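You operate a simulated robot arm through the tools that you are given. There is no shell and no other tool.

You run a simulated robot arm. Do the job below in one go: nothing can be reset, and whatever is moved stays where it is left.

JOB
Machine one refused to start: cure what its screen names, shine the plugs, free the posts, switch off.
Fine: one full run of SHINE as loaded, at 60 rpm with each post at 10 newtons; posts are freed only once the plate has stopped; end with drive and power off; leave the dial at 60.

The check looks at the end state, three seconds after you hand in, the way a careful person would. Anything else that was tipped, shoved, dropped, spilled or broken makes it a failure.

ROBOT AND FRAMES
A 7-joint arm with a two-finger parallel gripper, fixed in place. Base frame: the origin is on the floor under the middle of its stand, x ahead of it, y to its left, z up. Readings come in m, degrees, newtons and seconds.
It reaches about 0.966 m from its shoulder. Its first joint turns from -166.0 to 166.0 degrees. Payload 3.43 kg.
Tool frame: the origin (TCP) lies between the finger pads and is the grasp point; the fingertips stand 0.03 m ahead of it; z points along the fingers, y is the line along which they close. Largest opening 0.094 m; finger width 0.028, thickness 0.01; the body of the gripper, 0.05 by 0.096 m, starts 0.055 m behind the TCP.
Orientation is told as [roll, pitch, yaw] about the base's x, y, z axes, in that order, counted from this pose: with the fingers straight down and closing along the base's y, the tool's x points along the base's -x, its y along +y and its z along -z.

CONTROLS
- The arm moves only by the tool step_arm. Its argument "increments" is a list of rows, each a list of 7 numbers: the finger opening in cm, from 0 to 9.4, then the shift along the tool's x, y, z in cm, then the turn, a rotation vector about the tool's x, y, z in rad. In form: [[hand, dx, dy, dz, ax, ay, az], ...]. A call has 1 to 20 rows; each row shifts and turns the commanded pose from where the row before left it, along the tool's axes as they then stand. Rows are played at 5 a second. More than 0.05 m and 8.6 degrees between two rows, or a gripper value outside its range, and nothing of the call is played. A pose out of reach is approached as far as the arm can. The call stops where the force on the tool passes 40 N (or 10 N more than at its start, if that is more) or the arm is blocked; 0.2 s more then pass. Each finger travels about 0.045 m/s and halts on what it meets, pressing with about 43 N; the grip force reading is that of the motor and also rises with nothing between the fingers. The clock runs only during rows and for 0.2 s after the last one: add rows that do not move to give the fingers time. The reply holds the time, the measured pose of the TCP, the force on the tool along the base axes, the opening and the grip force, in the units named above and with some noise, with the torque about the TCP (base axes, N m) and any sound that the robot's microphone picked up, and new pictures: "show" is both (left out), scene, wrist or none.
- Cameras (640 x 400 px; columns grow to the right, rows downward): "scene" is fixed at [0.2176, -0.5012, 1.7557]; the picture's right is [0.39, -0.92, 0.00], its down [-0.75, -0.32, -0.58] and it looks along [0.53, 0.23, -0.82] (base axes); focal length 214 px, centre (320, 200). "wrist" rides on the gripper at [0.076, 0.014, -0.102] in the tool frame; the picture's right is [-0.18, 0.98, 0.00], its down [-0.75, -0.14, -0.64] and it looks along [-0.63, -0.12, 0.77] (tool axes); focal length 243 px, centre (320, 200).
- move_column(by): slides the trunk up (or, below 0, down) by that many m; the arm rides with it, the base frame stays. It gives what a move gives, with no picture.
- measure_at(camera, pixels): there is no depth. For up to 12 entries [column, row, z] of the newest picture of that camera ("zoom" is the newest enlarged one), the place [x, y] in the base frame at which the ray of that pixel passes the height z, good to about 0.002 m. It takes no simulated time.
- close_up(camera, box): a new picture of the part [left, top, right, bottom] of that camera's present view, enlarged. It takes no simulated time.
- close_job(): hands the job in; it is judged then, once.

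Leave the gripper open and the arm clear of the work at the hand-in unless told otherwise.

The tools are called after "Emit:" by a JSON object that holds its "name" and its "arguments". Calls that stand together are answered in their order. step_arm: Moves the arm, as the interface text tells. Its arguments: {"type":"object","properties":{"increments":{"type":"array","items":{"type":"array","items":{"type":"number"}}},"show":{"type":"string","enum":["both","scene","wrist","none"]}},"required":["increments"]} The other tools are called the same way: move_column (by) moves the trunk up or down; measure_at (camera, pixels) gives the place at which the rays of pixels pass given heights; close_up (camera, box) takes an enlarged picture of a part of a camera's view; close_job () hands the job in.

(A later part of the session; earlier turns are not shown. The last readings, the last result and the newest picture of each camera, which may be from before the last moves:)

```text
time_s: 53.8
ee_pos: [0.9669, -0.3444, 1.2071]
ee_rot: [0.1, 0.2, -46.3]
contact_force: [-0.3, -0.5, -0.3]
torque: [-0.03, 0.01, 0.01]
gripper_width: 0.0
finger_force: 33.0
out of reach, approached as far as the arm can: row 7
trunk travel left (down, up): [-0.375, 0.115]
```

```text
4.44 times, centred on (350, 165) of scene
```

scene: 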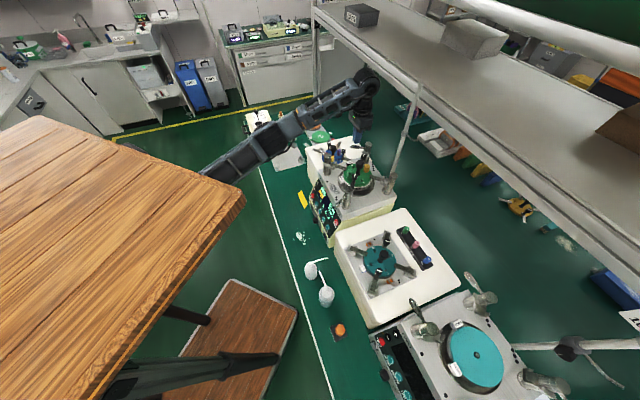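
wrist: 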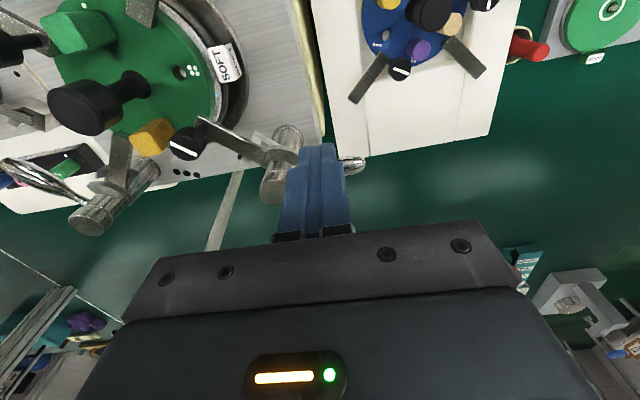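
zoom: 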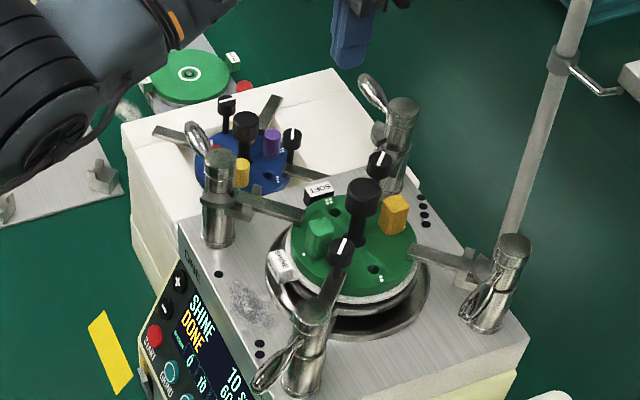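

Two levers on the left side are free (both point up-left). Next is the rear-right post (axis (0.835,-0.543)). I travel at z≈1.21 above the fixture to (0.792,-0.490).

Emit:
{"name": "step_arm", "arguments": {"increments": [[0, 0.26, -3.78, 0, 0, 0, 0], [0, 0.26, -3.78, 0, 0, 0, 0], [0, 0.26, -3.78, 0, 0, 0, 0], [0, 0.26, -3.78, 0, 0, 0, 0], [0, 0.26, -3.78, 0, 0, 0, 0], [0, 0.26, -3.77, 0, 0, 0, 0], [0, 0, 0, 0, 0, 0, 0]], "show": "both"}}

Emit:
{"name": "close_up", "arguments": {"camera": "wrist", "box": [180, 60, 460, 250]}}

Emit:
{"name": "close_up", "arguments": {"camera": "scene", "box": [330, 120, 430, 220]}}

```text
time_s: 55.4
ee_pos: [0.7939, -0.4894, 1.207]
ee_rot: [0.0, 0.1, -46.3]
contact_force: [-0.7, -0.4, -0.2]
torque: [-0.04, 0.01, 0.02]
gripper_width: 0.0
finger_force: 33.1
trunk travel left (down, up): [-0.375, 0.115]
```

scene: 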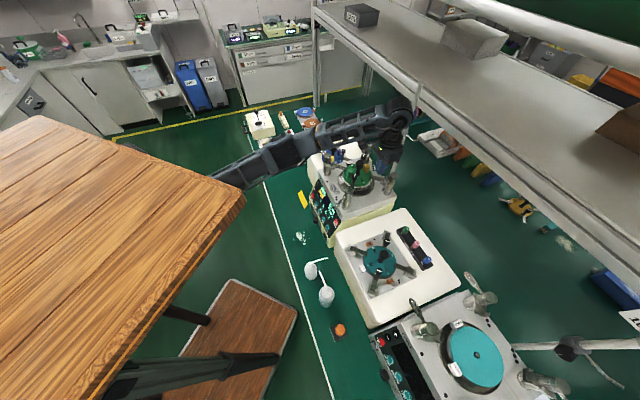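
wrist: 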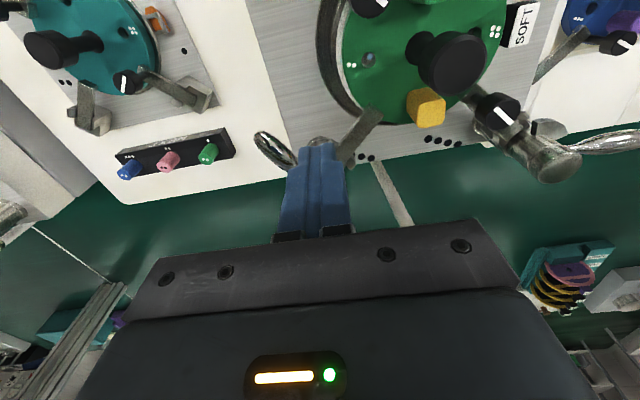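

```text
2.11 times, centred on (320, 155) of wrist
```

zoom: 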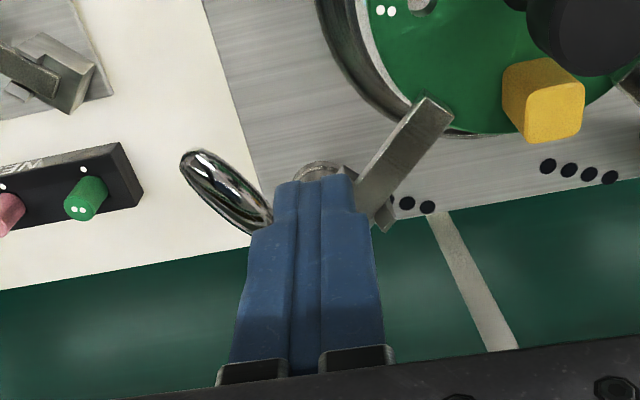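

```text
4.00 times, centred on (380, 170) of scene
```

zoom: 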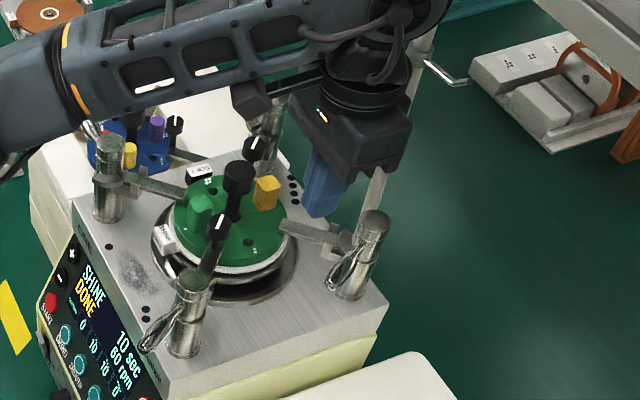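

The screen reads 0, 10, 10, 0, so posts 1 and 4 are freed. The rear-right lever's tip is at wrist (258,135). I measure it along with the nearby fixture arm at (352,143).

Emit:
{"name": "measure_at", "arguments": {"camera": "wrist", "pixels": [[258.4, 135.1, 1.126], [264, 148, 1.126], [345, 150, 1.08], [345, 150, 1.1], [373, 110, 1.08]]}}

```text
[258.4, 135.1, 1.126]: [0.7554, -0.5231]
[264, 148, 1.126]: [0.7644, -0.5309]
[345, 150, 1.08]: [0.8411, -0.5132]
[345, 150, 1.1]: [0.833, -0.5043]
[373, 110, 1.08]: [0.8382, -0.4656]
```

The lever tip is at (0.755,-0.523) and the fixture arm is at x≥0.825, so the finger has room on both sides. I descend to z≈1.13, then push −y.

Emit:
{"name": "step_arm", "arguments": {"increments": [[0, 0, 0, 2.6, 0, 0, 0], [0, 0, 0, 2.6, 0, 0, 0], [0, 0, 0, 2.5, 0, 0, 0], [0, 0, 0, 0, 0, 0, 0]], "show": "none"}}

Emit:
{"name": "step_arm", "arguments": {"increments": [[0, -0.633, -0.771, 0, 0, 0, 0], [0, -0.633, -0.771, 0, 0, 0, 0], [0, -0.633, -0.771, 0, 0, 0, 0], [0, -0.633, -0.771, 0, 0, 0, 0], [0, -0.633, -0.771, 0, 0, 0, 0], [0, 0, 0, 0, 0, 0, 0]], "show": "wrist"}}

Emit:
{"name": "close_up", "arguments": {"camera": "scene", "box": [330, 120, 430, 220]}}

```text
time_s: 56.4
ee_pos: [0.7944, -0.4911, 1.1299]
ee_rot: [0.2, 0.1, -46.3]
contact_force: [-0.6, 0.0, -0.1]
torque: [0.0, -0.02, 0.02]
gripper_width: 0.0
finger_force: 32.9
trunk travel left (down, up): [-0.375, 0.115]
```

```text
time_s: 57.8
ee_pos: [0.7852, -0.5422, 1.1299]
ee_rot: [-0.1, 0.0, -46.3]
contact_force: [-0.6, 0.7, -0.1]
torque: [0.01, 0.01, -0.04]
gripper_width: 0.0
finger_force: 32.8
trunk travel left (down, up): [-0.375, 0.115]
```

wrist: 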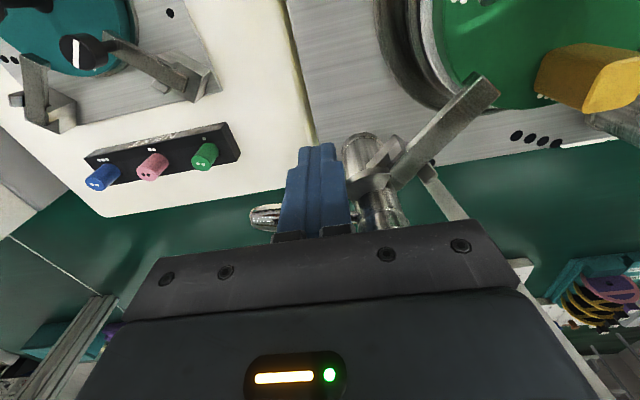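

```text
4.00 times, centred on (380, 170) of scene
```

zoom: 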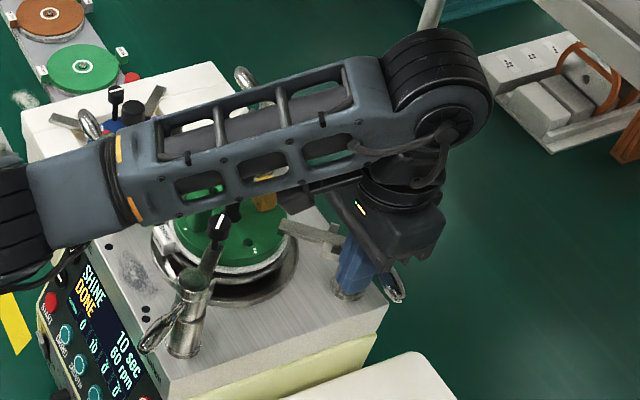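

The lever follows. I push the remaining 2.2 cm in small rows.

Emit:
{"name": "step_arm", "arguments": {"increments": [[0, -0.3165, -0.3855, 0, 0, 0, 0], [0, -0.3165, -0.3855, 0, 0, 0, 0], [0, -0.3165, -0.3855, 0, 0, 0, 0], [0, -0.3165, -0.3855, 0, 0, 0, 0], [0, -0.127, -0.154, 0, 0, 0, 0], [0, 0, 0, 0, 0, 0, 0]], "show": "wrist"}}

Emit:
{"name": "close_up", "arguments": {"camera": "scene", "box": [330, 120, 430, 220]}}

```text
time_s: 59.0
ee_pos: [0.7848, -0.5578, 1.1311]
ee_rot: [0.1, 0.8, -46.2]
contact_force: [-11.9, 22.9, 8.3]
torque: [-0.11, -0.04, 0.01]
gripper_width: 0.0
finger_force: 32.6
trunk travel left (down, up): [-0.375, 0.115]
stopped in row 5: the force on the tool passed its limit at 44 N (the readings are from after the stop); the commanded pose is now the measured one
```

wrist: 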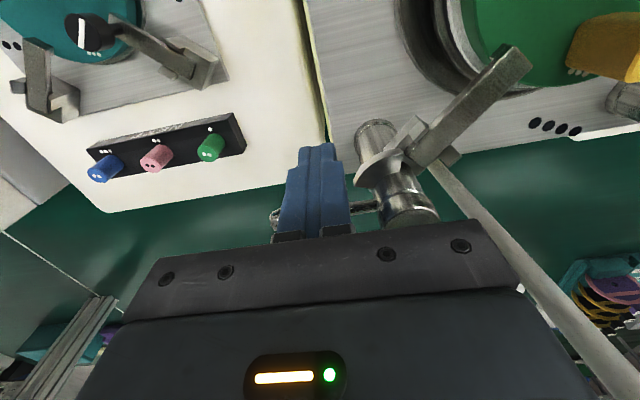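

```text
4.00 times, centred on (380, 170) of scene
```

zoom: 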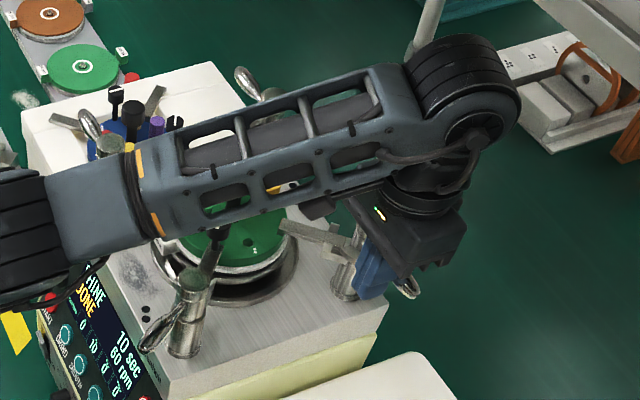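

The push met the stop at 44 N. I back off and rise, then check the screen.

Emit:
{"name": "step_arm", "arguments": {"increments": [[0, 0.4, 0.5, 0, 0, 0, 0], [0, 0.633, 0.771, 0, 0, 0, 0], [0, 0, 0, -4, 0, 0, 0], [0, 0, 0, -4, 0, 0, 0], [0, 0, 0, 0, 0, 0, 0]], "show": "both"}}

Emit:
{"name": "close_up", "arguments": {"camera": "scene", "box": [330, 140, 430, 230]}}

Emit:
{"name": "close_up", "arguments": {"camera": "scene", "box": [310, 175, 360, 240]}}

```text
time_s: 60.1
ee_pos: [0.788, -0.5431, 1.2102]
ee_rot: [0.1, 0.6, -46.0]
contact_force: [0.3, 0.0, -0.1]
torque: [-0.02, 0.01, 0.0]
gripper_width: 0.0001
finger_force: 33.1
trunk travel left (down, up): [-0.375, 0.115]
```

scene: 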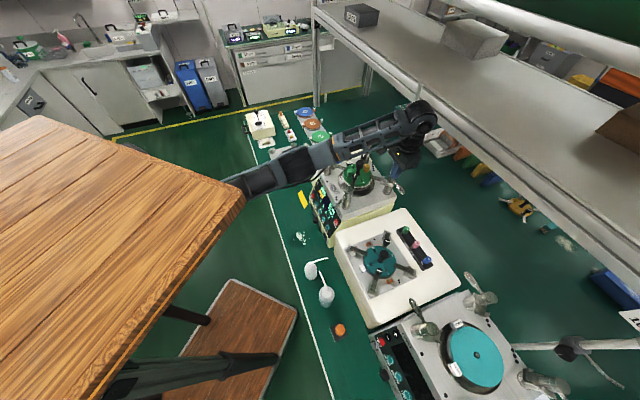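
wrist: 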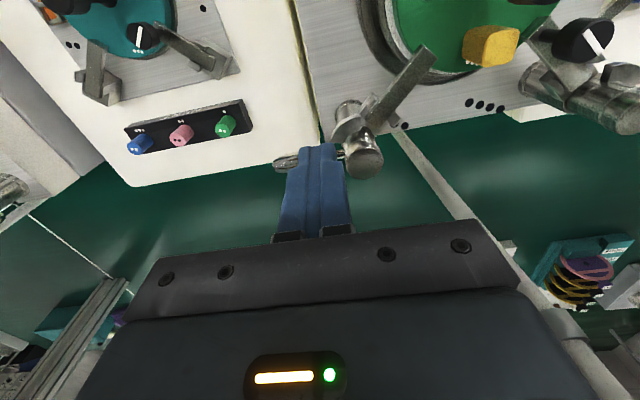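

```text
4.44 times, centred on (380, 185) of scene
```

zoom: 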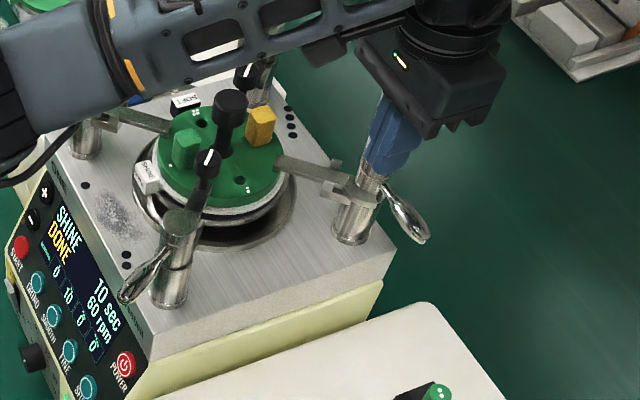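

```text
6.15 times, centred on (335, 208) of scene
```

zoom: 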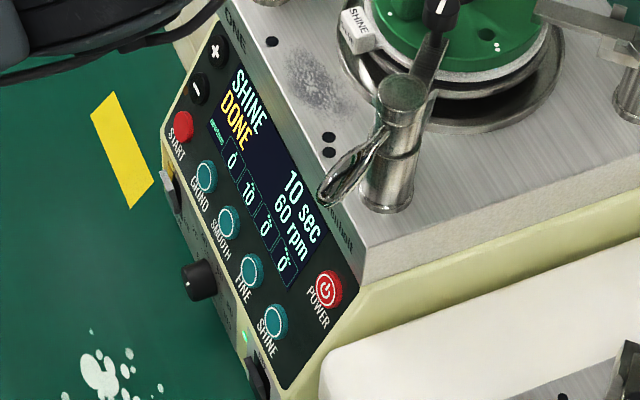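

The screen reads 0, 10, 0, 0. The last one is post 2 (front right, axis (0.697,-0.4066), lever tip about (0.625,-0.39)). I travel at z≈1.21 to (0.655,-0.353).

Emit:
{"name": "step_arm", "arguments": {"increments": [[0, 3.82, 0.6, 0, 0, 0, 0], [0, 3.82, 0.6, 0, 0, 0, 0], [0, 3.82, 0.6, 0, 0, 0, 0], [0, 3.82, 0.6, 0, 0, 0, 0], [0, 3.82, 0.6, 0, 0, 0, 0], [0, 3.82, 0.6, 0, 0, 0, 0], [0, 0, 0, 0, 0, 0, 0]], "show": "both"}}

Emit:
{"name": "close_up", "arguments": {"camera": "wrist", "box": [180, 60, 460, 250]}}

Emit:
{"name": "close_up", "arguments": {"camera": "scene", "box": [310, 140, 410, 230]}}

```text
time_s: 61.8
ee_pos: [0.6518, -0.353, 1.2096]
ee_rot: [0.1, 0.6, -46.1]
contact_force: [-0.3, 0.5, -0.6]
torque: [0.02, 0.01, -0.02]
gripper_width: 0.0
finger_force: 33.1
trunk travel left (down, up): [-0.375, 0.115]
```

scene: 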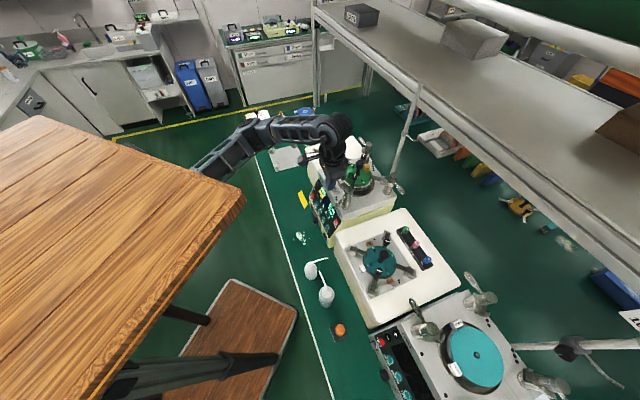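
wrist: 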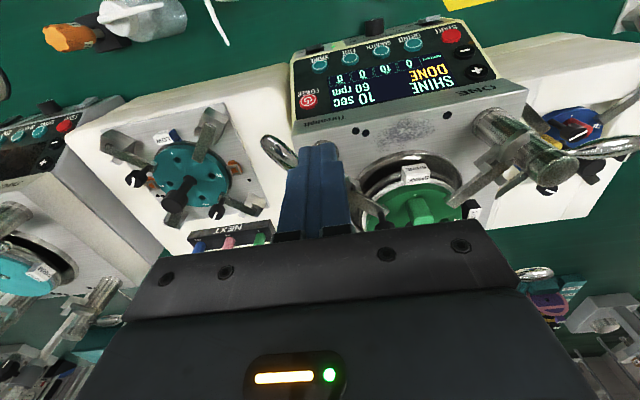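

```text
2.11 times, centred on (320, 155) of wrist
```

zoom: 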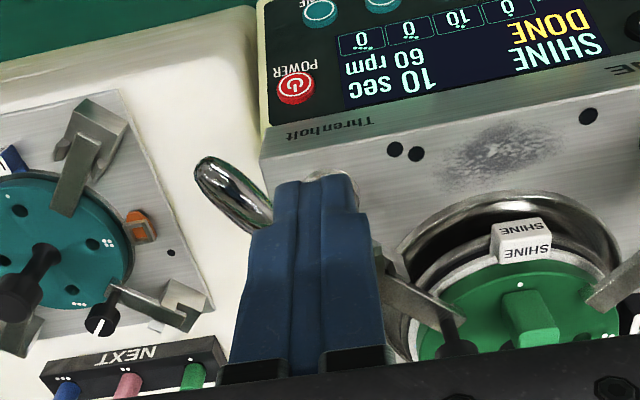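

```text
4.44 times, centred on (360, 185) of scene
```

zoom: 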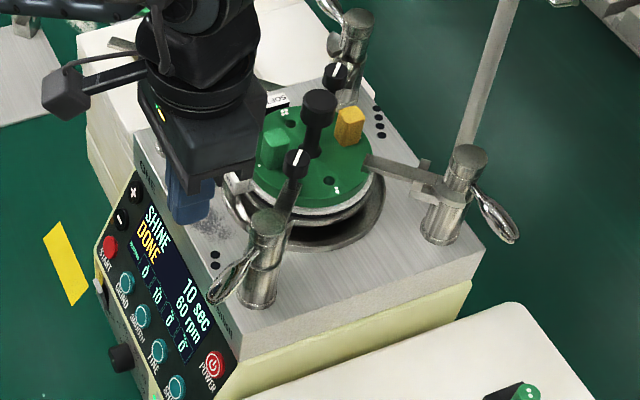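

The view matches the one at the previous post. I confirm the lever tip (wrist (265,138)).

Emit:
{"name": "measure_at", "arguments": {"camera": "wrist", "pixels": [[265.5, 138.4, 1.126], [270, 150, 1.126]]}}

```text
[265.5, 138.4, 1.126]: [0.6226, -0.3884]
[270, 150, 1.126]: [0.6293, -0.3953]
```

Good: the lever line is 4 cm from the finger. I descend to z≈1.13 and push −y, 5 cm first.

Emit:
{"name": "step_arm", "arguments": {"increments": [[0, 0, 0, 2.6, 0, 0, 0], [0, 0, 0, 2.7, 0, 0, 0], [0, 0, 0, 2.6, 0, 0, 0], [0, 0, 0, 0, 0, 0, 0]], "show": "none"}}

Emit:
{"name": "step_arm", "arguments": {"increments": [[0, -0.633, -0.771, 0, 0, 0, 0], [0, -0.633, -0.771, 0, 0, 0, 0], [0, -0.633, -0.771, 0, 0, 0, 0], [0, -0.633, -0.771, 0, 0, 0, 0], [0, -0.633, -0.771, 0, 0, 0, 0], [0, 0, 0, 0, 0, 0, 0]], "show": "wrist"}}

Emit:
{"name": "close_up", "arguments": {"camera": "scene", "box": [310, 140, 410, 230]}}

```text
time_s: 62.8
ee_pos: [0.6532, -0.3517, 1.131]
ee_rot: [0.1, 0.6, -46.0]
contact_force: [-0.5, -0.5, -0.2]
torque: [-0.01, 0.01, 0.0]
gripper_width: 0.0
finger_force: 32.6
trunk travel left (down, up): [-0.375, 0.115]
```

```text
time_s: 64.2
ee_pos: [0.648, -0.4028, 1.1314]
ee_rot: [0.1, 0.5, -46.0]
contact_force: [-0.3, 0.7, 0.7]
torque: [0.01, -0.02, 0.01]
gripper_width: 0.0002
finger_force: 33.2
trunk travel left (down, up): [-0.375, 0.115]
```

wrist: 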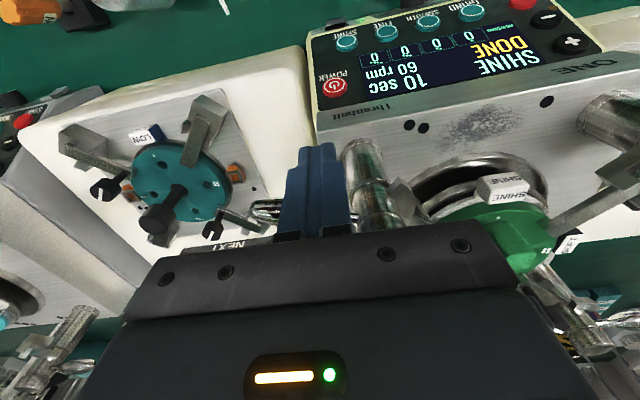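

```text
4.44 times, centred on (360, 185) of scene
```

zoom: 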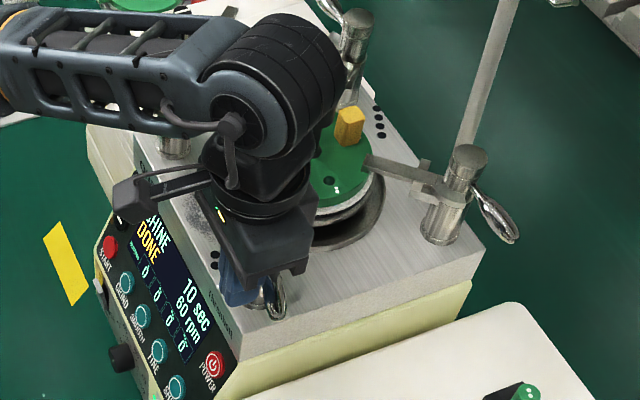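

All four boxes already read 0. I bring the lever fully to its stop, 1.6 cm more, gently.

Emit:
{"name": "step_arm", "arguments": {"increments": [[0, -0.253, -0.308, 0, 0, 0, 0], [0, -0.253, -0.308, 0, 0, 0, 0], [0, -0.253, -0.308, 0, 0, 0, 0], [0, -0.253, -0.308, 0, 0, 0, 0], [0, 0, 0, 0, 0, 0, 0]], "show": "none"}}

Emit:
{"name": "close_up", "arguments": {"camera": "scene", "box": [310, 140, 410, 230]}}

```text
time_s: 65.3
ee_pos: [0.6453, -0.4187, 1.1313]
ee_rot: [0.2, 0.5, -46.1]
contact_force: [-0.5, -0.1, 0.0]
torque: [0.01, 0.03, -0.01]
gripper_width: 0.0
finger_force: 32.6
trunk travel left (down, up): [-0.375, 0.115]
```

```text
4.44 times, centred on (360, 185) of scene
```

zoom: 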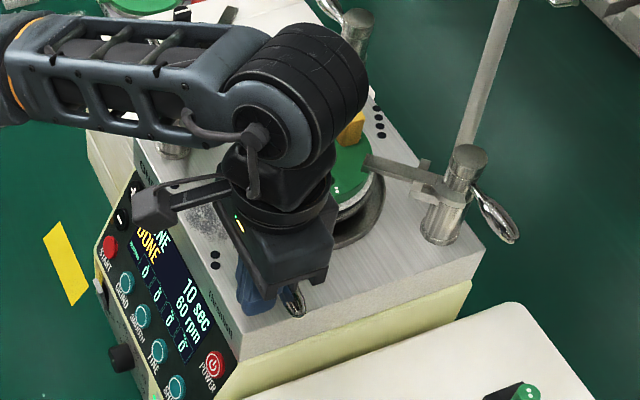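

No stop felt yet; I add 3 mm rows.

Emit:
{"name": "step_arm", "arguments": {"increments": [[0, -0.19, -0.231, 0, 0, 0, 0], [0, -0.19, -0.231, 0, 0, 0, 0], [0, 0, 0, 0, 0, 0, 0]], "show": "wrist"}}

```text
time_s: 66.2
ee_pos: [0.6446, -0.4237, 1.133]
ee_rot: [0.1, 0.7, -46.1]
contact_force: [0.9, -0.7, 0.2]
torque: [0.01, 0.01, 0.01]
gripper_width: 0.0001
finger_force: 33.3
trunk travel left (down, up): [-0.375, 0.115]
```

wrist: 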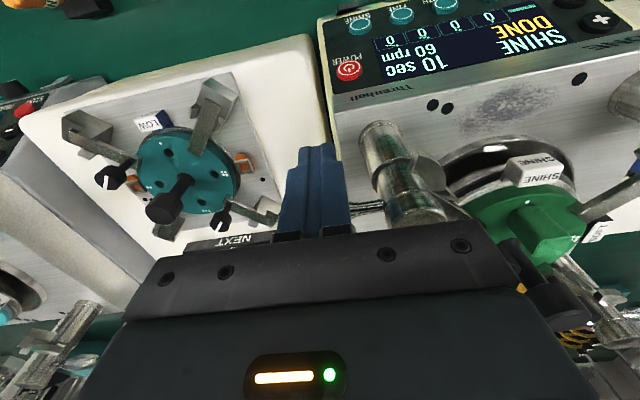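

Emit:
{"name": "step_arm", "arguments": {"increments": [[0, -0.19, -0.231, 0, 0, 0, 0], [0, -0.19, -0.231, 0, 0, 0, 0], [0, -0.127, -0.154, 0, 0, 0, 0], [0, 0, 0, 0, 0, 0, 0]], "show": "wrist"}}

```text
time_s: 67.2
ee_pos: [0.6431, -0.4287, 1.1321]
ee_rot: [0.3, 0.7, -46.1]
contact_force: [-15.7, 34.2, -2.7]
torque: [0.24, 0.09, 0.26]
gripper_width: 0.0
finger_force: 32.8
trunk travel left (down, up): [-0.375, 0.115]
```

wrist: 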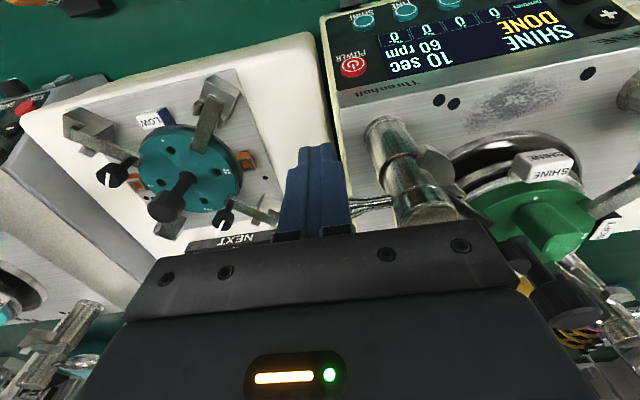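

The lever is at its stop. I back off, rise, and check all four levers and the screen.

Emit:
{"name": "step_arm", "arguments": {"increments": [[0, 0.4, 0.5, 0, 0, 0, 0], [0, 0.633, 0.771, 0, 0, 0, 0], [0, 0, 0, -4, 0, 0, 0], [0, 0, 0, -4, 0, 0, 0], [0, 3, 3, 0, 0, 0, 0], [0, 3, 3, 0, 0, 0, 0], [0, 3, 3, 0, 0, 0, 0], [0, 0, 0, 0, 0, 0, 0]], "show": "both"}}

Emit:
{"name": "close_up", "arguments": {"camera": "scene", "box": [310, 130, 410, 230]}}

Emit:
{"name": "close_up", "arguments": {"camera": "scene", "box": [305, 175, 355, 240]}}

```text
time_s: 69.0
ee_pos: [0.6482, -0.2875, 1.2152]
ee_rot: [0.2, 0.6, -46.1]
contact_force: [0.8, 0.4, 0.1]
torque: [0.01, -0.01, -0.02]
gripper_width: 0.0001
finger_force: 33.1
trunk travel left (down, up): [-0.375, 0.115]
```

scene: 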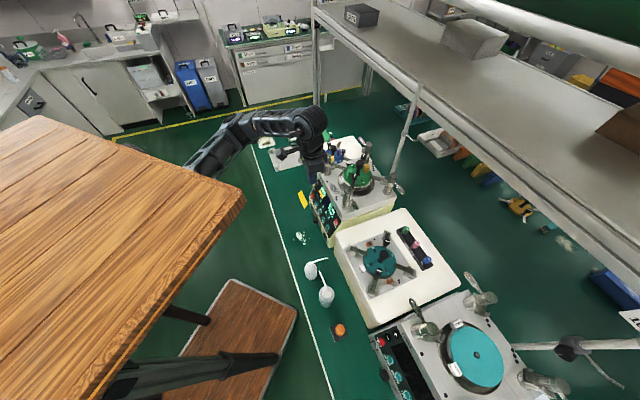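
wrist: 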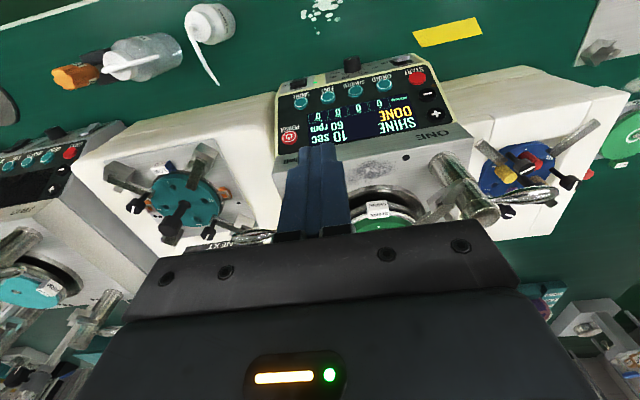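

```text
4.00 times, centred on (360, 180) of scene
```

zoom: 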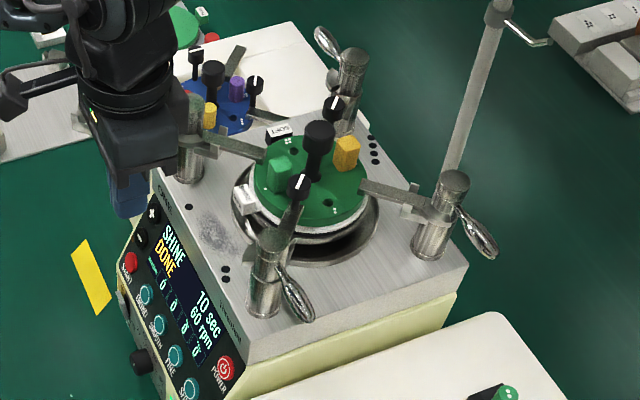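

```text
6.15 times, centred on (330, 208) of scene
```

zoom: 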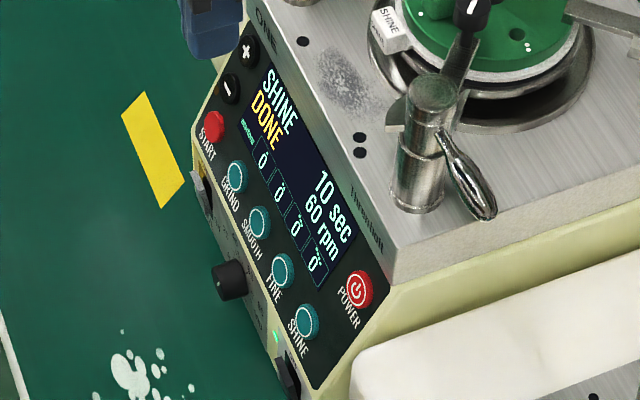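

All four levers are freed and the screen shows 0 0 0 0. Now switch-off: DRIVE first. I move back to the free space in front of the panel, down to z≈1.05, and tilt the hand 50° as before.

Emit:
{"name": "step_arm", "arguments": {"increments": [[0, 1.92, 3.32, 1.62, 0, 0, 0], [0, 1.92, 3.32, 1.62, 0, 0, 0], [0, 1.92, 3.32, 1.62, 0, 0, 0], [0, 1.92, 3.32, 1.62, 0, 0, 0], [0, 0.07, 0.65, 3.33, 0, 0, 0], [0, 0.07, 0.65, 3.33, 0, 0, 0], [0, 0.07, 0.65, 3.33, 0, 0, 0], [0, 0, 0, 0, 0, -0.146, 0], [0, 0, 0, 0, 0, -0.146, 0], [0, 0, 0, 0, 0, -0.146, 0], [0, 0, 0, 0, 0, -0.146, 0], [0, 0, 0, 0, 0, -0.146, 0], [0, 0, 0, 0, 0, -0.146, 0], [0, 0, 0, 0, 0, 0, 0]], "show": "wrist"}}

```text
time_s: 72.0
ee_pos: [0.7039, -0.1253, 1.0501]
ee_rot: [0.3, -49.7, -46.4]
contact_force: [0.7, -1.4, 0.0]
torque: [0.03, 0.0, -0.03]
gripper_width: 0.0
finger_force: 32.5
trunk travel left (down, up): [-0.375, 0.115]
```

wrist: 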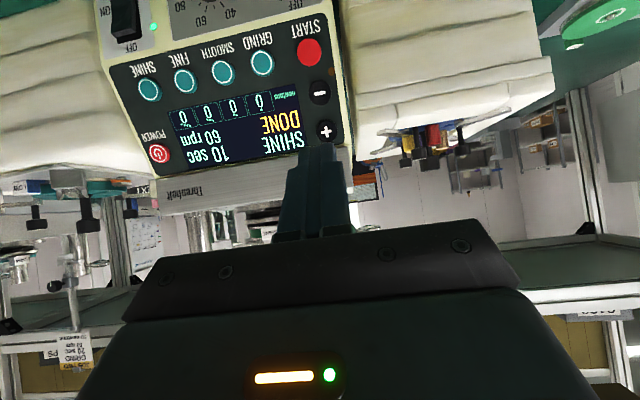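

I descend to z≈0.93 in front of the panel to see the DRIVE rocker's raised upper end.

Emit:
{"name": "step_arm", "arguments": {"increments": [[0, 2.46, -0.36, 3.19, 0, 0, 0], [0, 2.46, -0.36, 3.19, 0, 0, 0], [0, 2.46, -0.36, 3.19, 0, 0, 0], [0, 0, 0, 0, 0, 0, 0]], "show": "wrist"}}

Emit:
{"name": "close_up", "arguments": {"camera": "wrist", "box": [230, 10, 400, 130]}}

Emit:
{"name": "close_up", "arguments": {"camera": "scene", "box": [295, 190, 330, 220]}}

```text
time_s: 73.0
ee_pos: [0.716, -0.1506, 0.9312]
ee_rot: [0.2, -49.8, -46.4]
contact_force: [-0.1, 1.1, -0.1]
torque: [-0.01, 0.0, -0.03]
gripper_width: 0.0003
finger_force: 32.2
trunk travel left (down, up): [-0.375, 0.115]
```

wrist: 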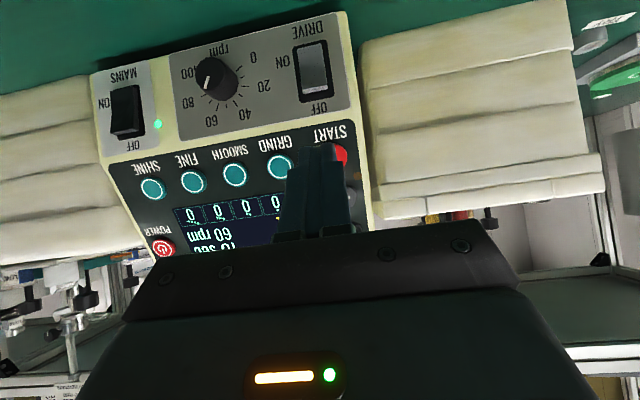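

```text
3.33 times, centred on (315, 70) of wrist
```

zoom: 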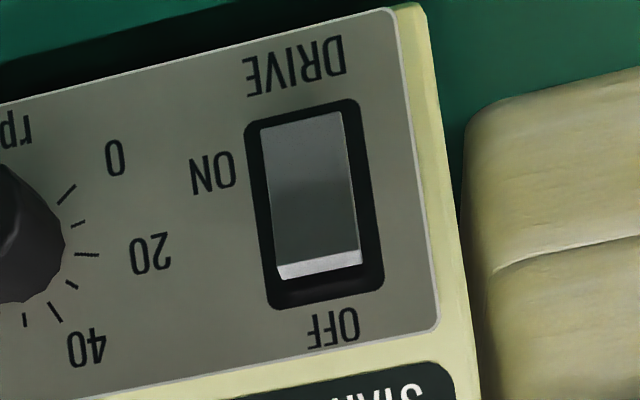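

```text
13.33 times, centred on (312, 205) of scene
```

zoom: 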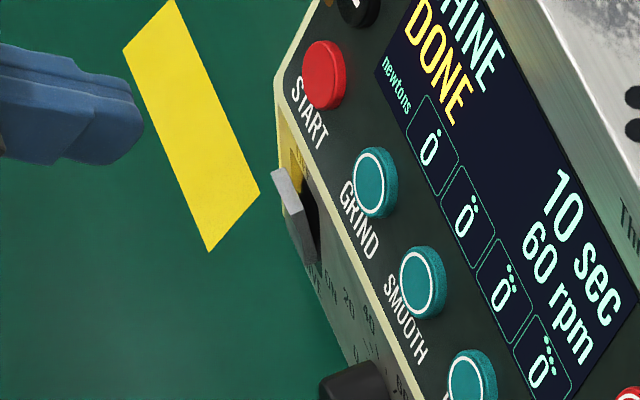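

Emit:
{"name": "measure_at", "arguments": {"camera": "wrist", "pixels": [[314.4, 90, 0.83], [314.4, 90, 0.85], [313.2, 71.2, 0.82], [313.2, 71.2, 0.83], [311, 47, 0.79], [311, 47, 0.81], [316, 102, 0.84], [316, 102, 0.85]]}}

Emit:
{"name": "measure_at", "arguments": {"camera": "scene", "pixels": [[309.3, 203.9, 0.83], [309.3, 203.9, 0.85], [311.3, 209.1, 0.8], [311.3, 209.1, 0.82]]}}

```text
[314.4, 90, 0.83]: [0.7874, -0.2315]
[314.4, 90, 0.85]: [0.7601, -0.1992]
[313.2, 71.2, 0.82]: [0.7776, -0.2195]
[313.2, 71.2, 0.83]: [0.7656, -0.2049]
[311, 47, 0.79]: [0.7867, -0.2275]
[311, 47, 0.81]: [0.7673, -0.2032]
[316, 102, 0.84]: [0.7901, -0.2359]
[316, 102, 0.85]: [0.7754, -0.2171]
```

```text
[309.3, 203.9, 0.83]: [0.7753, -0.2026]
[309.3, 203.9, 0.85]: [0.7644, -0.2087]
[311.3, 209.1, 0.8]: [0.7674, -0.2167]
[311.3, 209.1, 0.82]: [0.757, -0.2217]
```

The raised upper end is at (0.767,-0.207,0.845). I bring the fingertip about 2.5 cm in front of it (edge height about 0.84).

Emit:
{"name": "step_arm", "arguments": {"increments": [[0, 1.6, -0.07, 2.37, 0, 0, 0], [0, 1.6, -0.07, 2.37, 0, 0, 0], [0, 1.6, -0.07, 2.37, 0, 0, 0], [0, 0, 0, 0, 0, 0, 0]], "show": "none"}}

Emit:
{"name": "close_up", "arguments": {"camera": "wrist", "box": [230, 80, 400, 250]}}

```text
time_s: 74.0
ee_pos: [0.7283, -0.1691, 0.8481]
ee_rot: [0.4, -49.7, -46.3]
contact_force: [0.1, 0.5, 0.3]
torque: [0.0, 0.0, 0.0]
gripper_width: 0.0
finger_force: 32.7
trunk travel left (down, up): [-0.375, 0.115]
```

```text
2.35 times, centred on (315, 165) of wrist
```

zoom: 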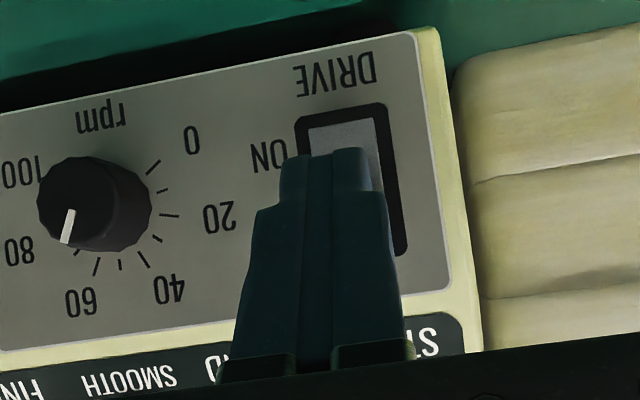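

Aligned on the rocker's upper half. I advance 1.8 cm and then in 2.5 mm steps.

Emit:
{"name": "step_arm", "arguments": {"increments": [[0, -0.643, 0, 0.766, 0, 0, 0], [0, -0.514, 0, 0.613, 0, 0, 0], [0, -0.16, 0, 0.19, 0, 0, 0], [0, -0.16, 0, 0.19, 0, 0, 0], [0, -0.16, 0, 0.19, 0, 0, 0], [0, 0, 0, 0, 0, 0, 0]], "show": "none"}}

Emit:
{"name": "close_up", "arguments": {"camera": "scene", "box": [295, 185, 335, 220]}}

```text
time_s: 75.3
ee_pos: [0.746, -0.1864, 0.8482]
ee_rot: [0.3, -49.7, -46.2]
contact_force: [-0.9, 1.1, -0.7]
torque: [-0.04, 0.01, 0.0]
gripper_width: 0.0
finger_force: 33.5
trunk travel left (down, up): [-0.375, 0.115]
```

```text
11.43 times, centred on (315, 202) of scene
```

zoom: 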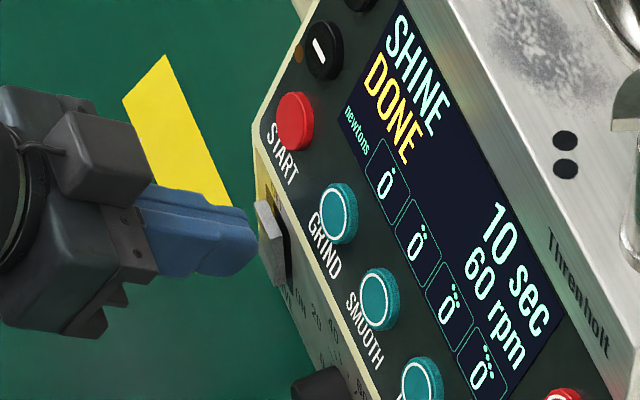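

The fingertip is right at the rocker. I continue in 2–3 mm steps until it gives.

Emit:
{"name": "step_arm", "arguments": {"increments": [[0, -0.16, 0, 0.19, 0, 0, 0], [0, -0.16, 0, 0.19, 0, 0, 0], [0, -0.16, 0, 0.19, 0, 0, 0], [0, 0, 0, 0, 0, 0, 0]], "show": "none"}}

Emit:
{"name": "close_up", "arguments": {"camera": "scene", "box": [295, 185, 335, 220]}}

```text
time_s: 76.0
ee_pos: [0.7477, -0.1883, 0.8494]
ee_rot: [0.3, -49.3, -46.1]
contact_force: [-22.3, 13.0, 9.6]
torque: [0.09, -0.14, -0.2]
gripper_width: 0.0001
finger_force: 33.4
trunk travel left (down, up): [-0.375, 0.115]
stopped in row 3: the force on the tool passed its limit at 47 N (the readings are from after the stop); the commanded pose is now the measured one
```

```text
11.43 times, centred on (315, 202) of scene
```

zoom: 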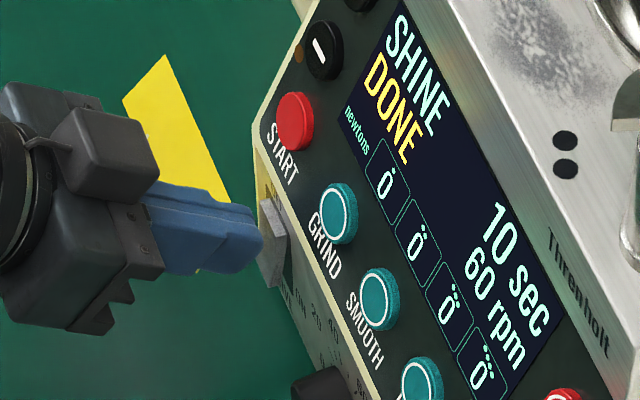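

The rocker appears flipped. I back off and rise to check it.

Emit:
{"name": "step_arm", "arguments": {"increments": [[0, 0.643, 0, -0.766, 0, 0, 0], [0, 0.643, 0, -0.766, 0, 0, 0], [0, 0.643, 0, -0.766, 0, 0, 0], [0, -2.3, 0, -1.93, 0, 0, 0], [0, -2.3, 0, -1.93, 0, 0, 0], [0, -2, 0, -1.7, 0, 0, 0], [0, 0, 0, 0, 0, 0, 0]], "show": "wrist"}}

Emit:
{"name": "close_up", "arguments": {"camera": "wrist", "box": [200, 10, 400, 130]}}

Emit:
{"name": "close_up", "arguments": {"camera": "scene", "box": [295, 180, 345, 235]}}

```text
time_s: 77.6
ee_pos: [0.7291, -0.1677, 0.9353]
ee_rot: [0.2, -49.4, -46.1]
contact_force: [-0.7, 0.0, -0.3]
torque: [-0.01, -0.01, 0.01]
gripper_width: 0.0
finger_force: 32.7
trunk travel left (down, up): [-0.375, 0.115]
```

wrist: 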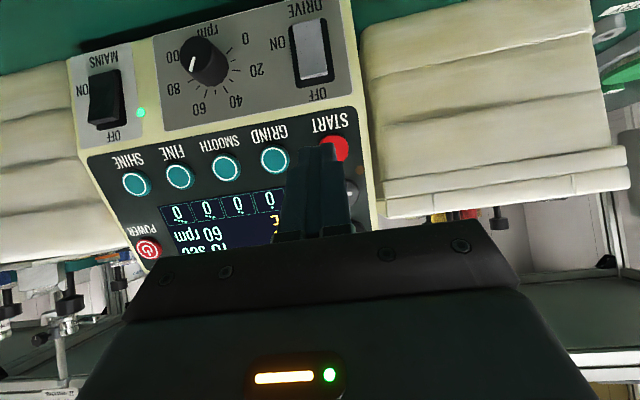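

```text
3.20 times, centred on (300, 70) of wrist
```

zoom: 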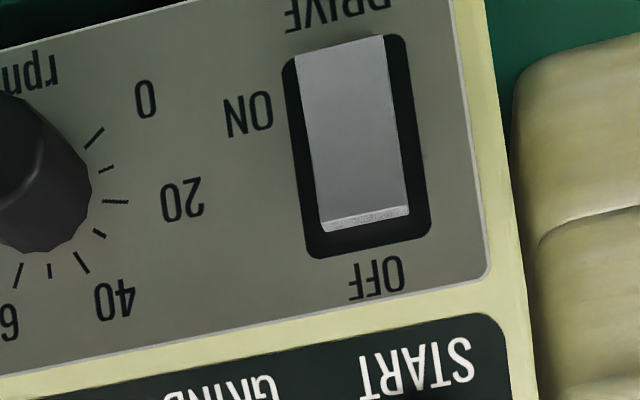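

```text
7.27 times, centred on (320, 208) of scene
```

zoom: 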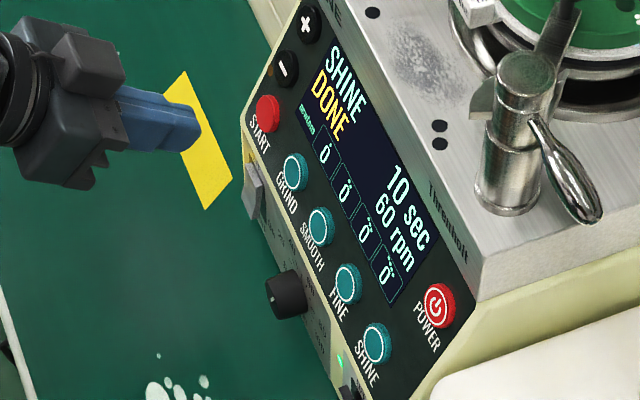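

DRIVE is back at OFF. Now POWER at (0.656,-0.3915,0.965). I slide along the panel, about 6 cm off it, to stand in front of POWER.

Emit:
{"name": "step_arm", "arguments": {"increments": [[0, -0.73, -4.17, -0.61, 0, 0, 0], [0, -0.73, -4.17, -0.61, 0, 0, 0], [0, -0.73, -4.17, -0.61, 0, 0, 0], [0, -0.73, -4.17, -0.61, 0, 0, 0], [0, -0.73, -4.17, -0.61, 0, 0, 0], [0, 0, 0, 0, 0, 0, 0]], "show": "both"}}

Emit:
{"name": "close_up", "arguments": {"camera": "wrist", "box": [220, 50, 460, 250]}}

Emit:
{"name": "close_up", "arguments": {"camera": "scene", "box": [300, 180, 370, 240]}}

```text
time_s: 79.0
ee_pos: [0.5775, -0.3145, 0.9811]
ee_rot: [0.2, -49.4, -46.1]
contact_force: [0.6, 0.0, -0.6]
torque: [0.04, 0.01, 0.0]
gripper_width: 0.0001
finger_force: 32.8
trunk travel left (down, up): [-0.375, 0.115]
```

scene: 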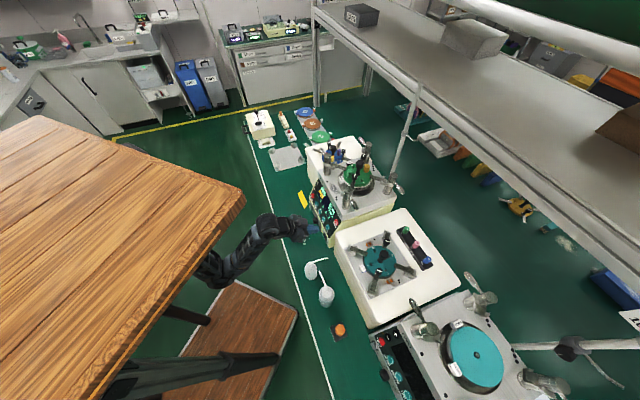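
wrist: 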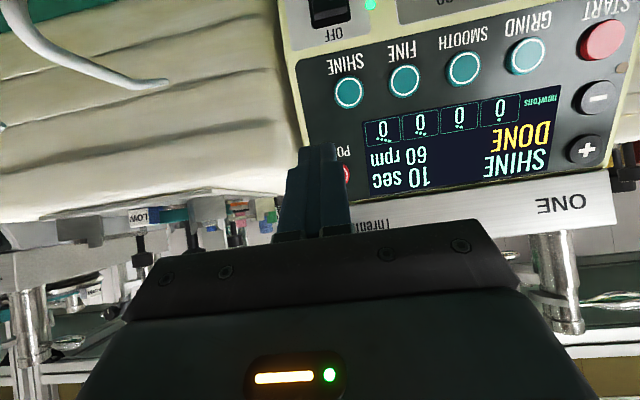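

```text
2.00 times, centred on (340, 150) of wrist
```

zoom: 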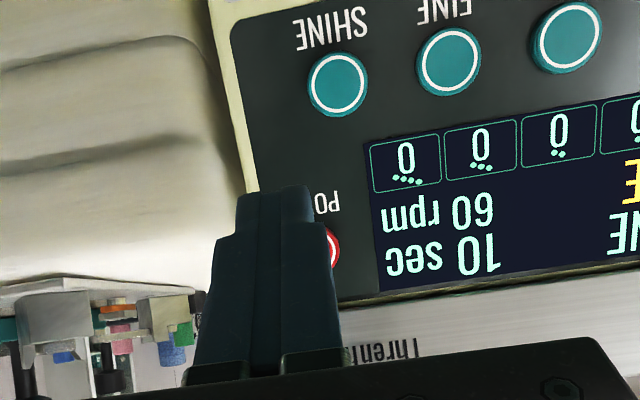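

```text
6.67 times, centred on (335, 210) of scene
```

zoom: 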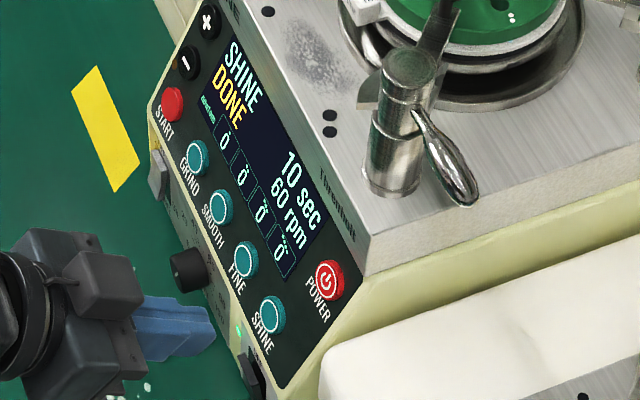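

Emit:
{"name": "measure_at", "arguments": {"camera": "wrist", "pixels": [[334.5, 177.5, 0.96], [334.5, 177.5, 0.97], [349, 177, 0.965], [348.5, 92, 0.9]]}}

Emit:
{"name": "measure_at", "arguments": {"camera": "scene", "pixels": [[336.6, 222.2, 0.96], [336.6, 222.2, 0.97], [327.6, 227.3, 0.9]]}}

```text
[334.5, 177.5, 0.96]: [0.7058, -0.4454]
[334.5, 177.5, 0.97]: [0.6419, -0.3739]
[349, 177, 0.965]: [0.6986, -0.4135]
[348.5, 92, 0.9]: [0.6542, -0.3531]
```

```text
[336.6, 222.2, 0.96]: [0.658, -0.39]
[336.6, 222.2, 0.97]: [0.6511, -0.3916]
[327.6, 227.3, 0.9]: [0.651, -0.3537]
```

POWER confirmed at (0.655,-0.391,0.967), and the finger is in line with it (u 0.191 against 0.193). I approach to about 2.5 cm in front of it.

Emit:
{"name": "step_arm", "arguments": {"increments": [[0, -1.93, 0.1, 1.97, 0, 0, 0], [0, -1.93, 0.1, 1.97, 0, 0, 0], [0, 0, 0, 0, 0, 0, 0]], "show": "none"}}

Emit:
{"name": "close_up", "arguments": {"camera": "wrist", "box": [220, 50, 460, 250]}}

Emit:
{"name": "close_up", "arguments": {"camera": "scene", "box": [300, 180, 370, 240]}}

```text
time_s: 79.8
ee_pos: [0.6174, -0.3503, 0.9847]
ee_rot: [0.1, -49.4, -46.1]
contact_force: [0.0, 0.2, 0.4]
torque: [0.0, -0.02, 0.0]
gripper_width: 0.0
finger_force: 33.2
trunk travel left (down, up): [-0.375, 0.115]
```

```text
2.00 times, centred on (340, 150) of wrist
```

zoom: 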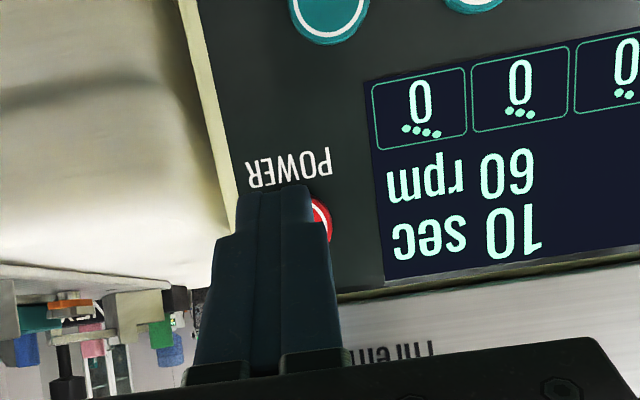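

```text
6.67 times, centred on (335, 210) of scene
```

zoom: 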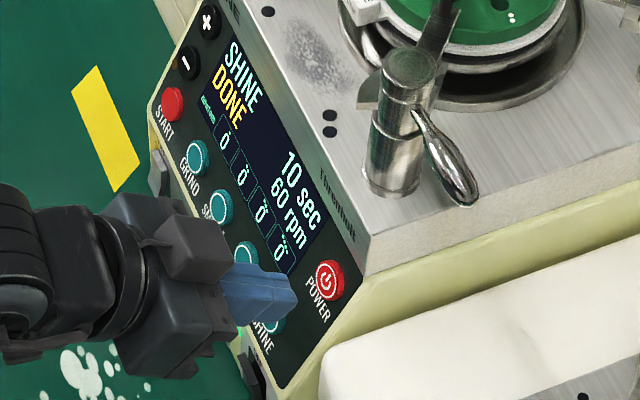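

Positioned like it was for START. I press along the panel normal with the same steps as before.

Emit:
{"name": "step_arm", "arguments": {"increments": [[0, -0.293, 0.1, 0.956, 0, 0, 0], [0, -0.147, 0.05, 0.478, 0, 0, 0], [0, -0.073, 0, 0.239, 0, 0, 0], [0, -0.073, 0, 0.239, 0, 0, 0]], "show": "none"}}

Emit:
{"name": "close_up", "arguments": {"camera": "scene", "box": [300, 180, 370, 240]}}

```text
time_s: 80.8
ee_pos: [0.6312, -0.3637, 0.9771]
ee_rot: [0.2, -49.3, -46.2]
contact_force: [0.4, -0.1, 0.2]
torque: [0.0, -0.02, -0.01]
gripper_width: 0.0
finger_force: 33.0
trunk travel left (down, up): [-0.375, 0.115]
```

```text
6.67 times, centred on (335, 210) of scene
```

zoom: 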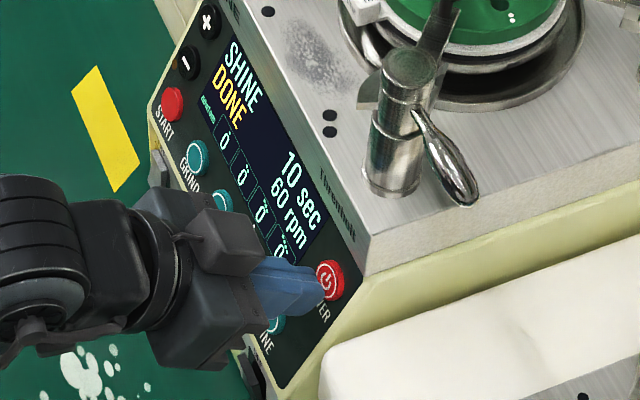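

No click yet and no force; the tip is just at the button. I continue in 2 mm steps.

Emit:
{"name": "step_arm", "arguments": {"increments": [[0, -0.0586, 0, 0.191, 0, 0, 0], [0, -0.0586, 0, 0.191, 0, 0, 0]], "show": "none"}}

```text
time_s: 81.4
ee_pos: [0.6349, -0.3672, 0.9755]
ee_rot: [0.2, -49.3, -46.1]
contact_force: [-1.6, 2.6, -0.1]
torque: [0.0, 0.04, -0.01]
gripper_width: 0.0001
finger_force: 33.2
trunk travel left (down, up): [-0.375, 0.115]
heard: click
```

A click was heard. I back off along the same line right away and check the screen.

Emit:
{"name": "step_arm", "arguments": {"increments": [[0, 0.44, 0, -1.434, 0, 0, 0], [0, 0.44, 0, -1.434, 0, 0, 0], [0, 0, 0, -3, 0, 0, 0], [0, 0, 0, 0, 0, 0, 0]], "show": "both"}}

Emit:
{"name": "close_up", "arguments": {"camera": "scene", "box": [300, 170, 370, 240]}}

Emit:
{"name": "close_up", "arguments": {"camera": "wrist", "box": [220, 0, 640, 250]}}

```text
time_s: 82.4
ee_pos: [0.6007, -0.3308, 1.0074]
ee_rot: [0.2, -49.4, -46.2]
contact_force: [-0.5, -0.5, 0.2]
torque: [-0.02, 0.01, 0.01]
gripper_width: 0.0
finger_force: 32.9
trunk travel left (down, up): [-0.375, 0.115]
```

scene: 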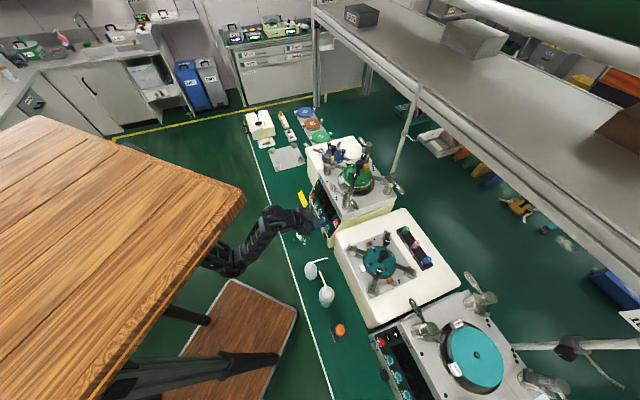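
wrist: 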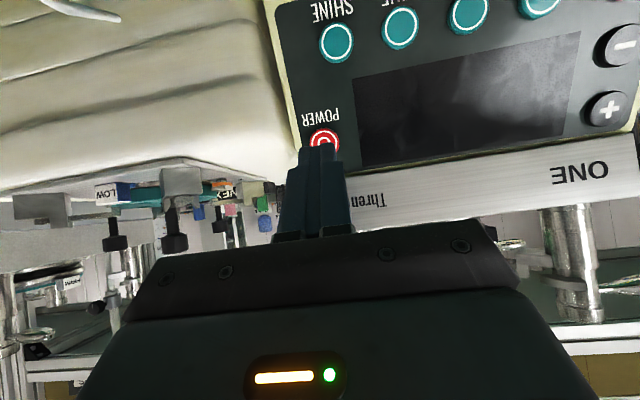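

```text
5.71 times, centred on (335, 205) of scene
```

zoom: 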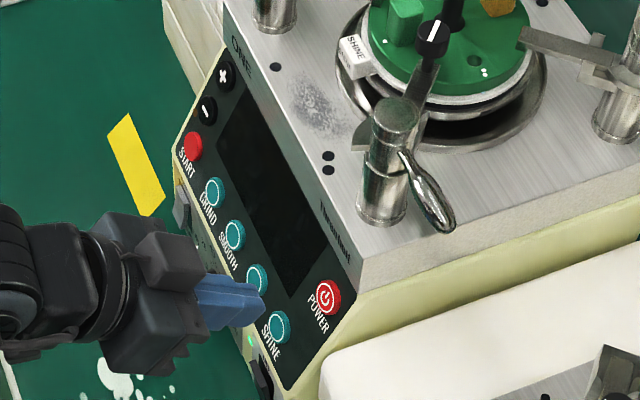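

```text
1.52 times, centred on (430, 125) of wrist
```

zoom: 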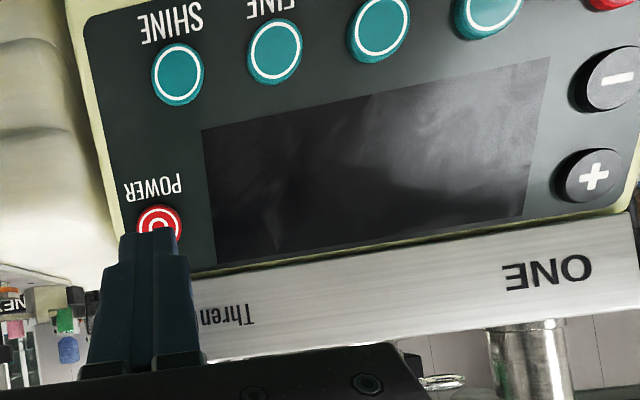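

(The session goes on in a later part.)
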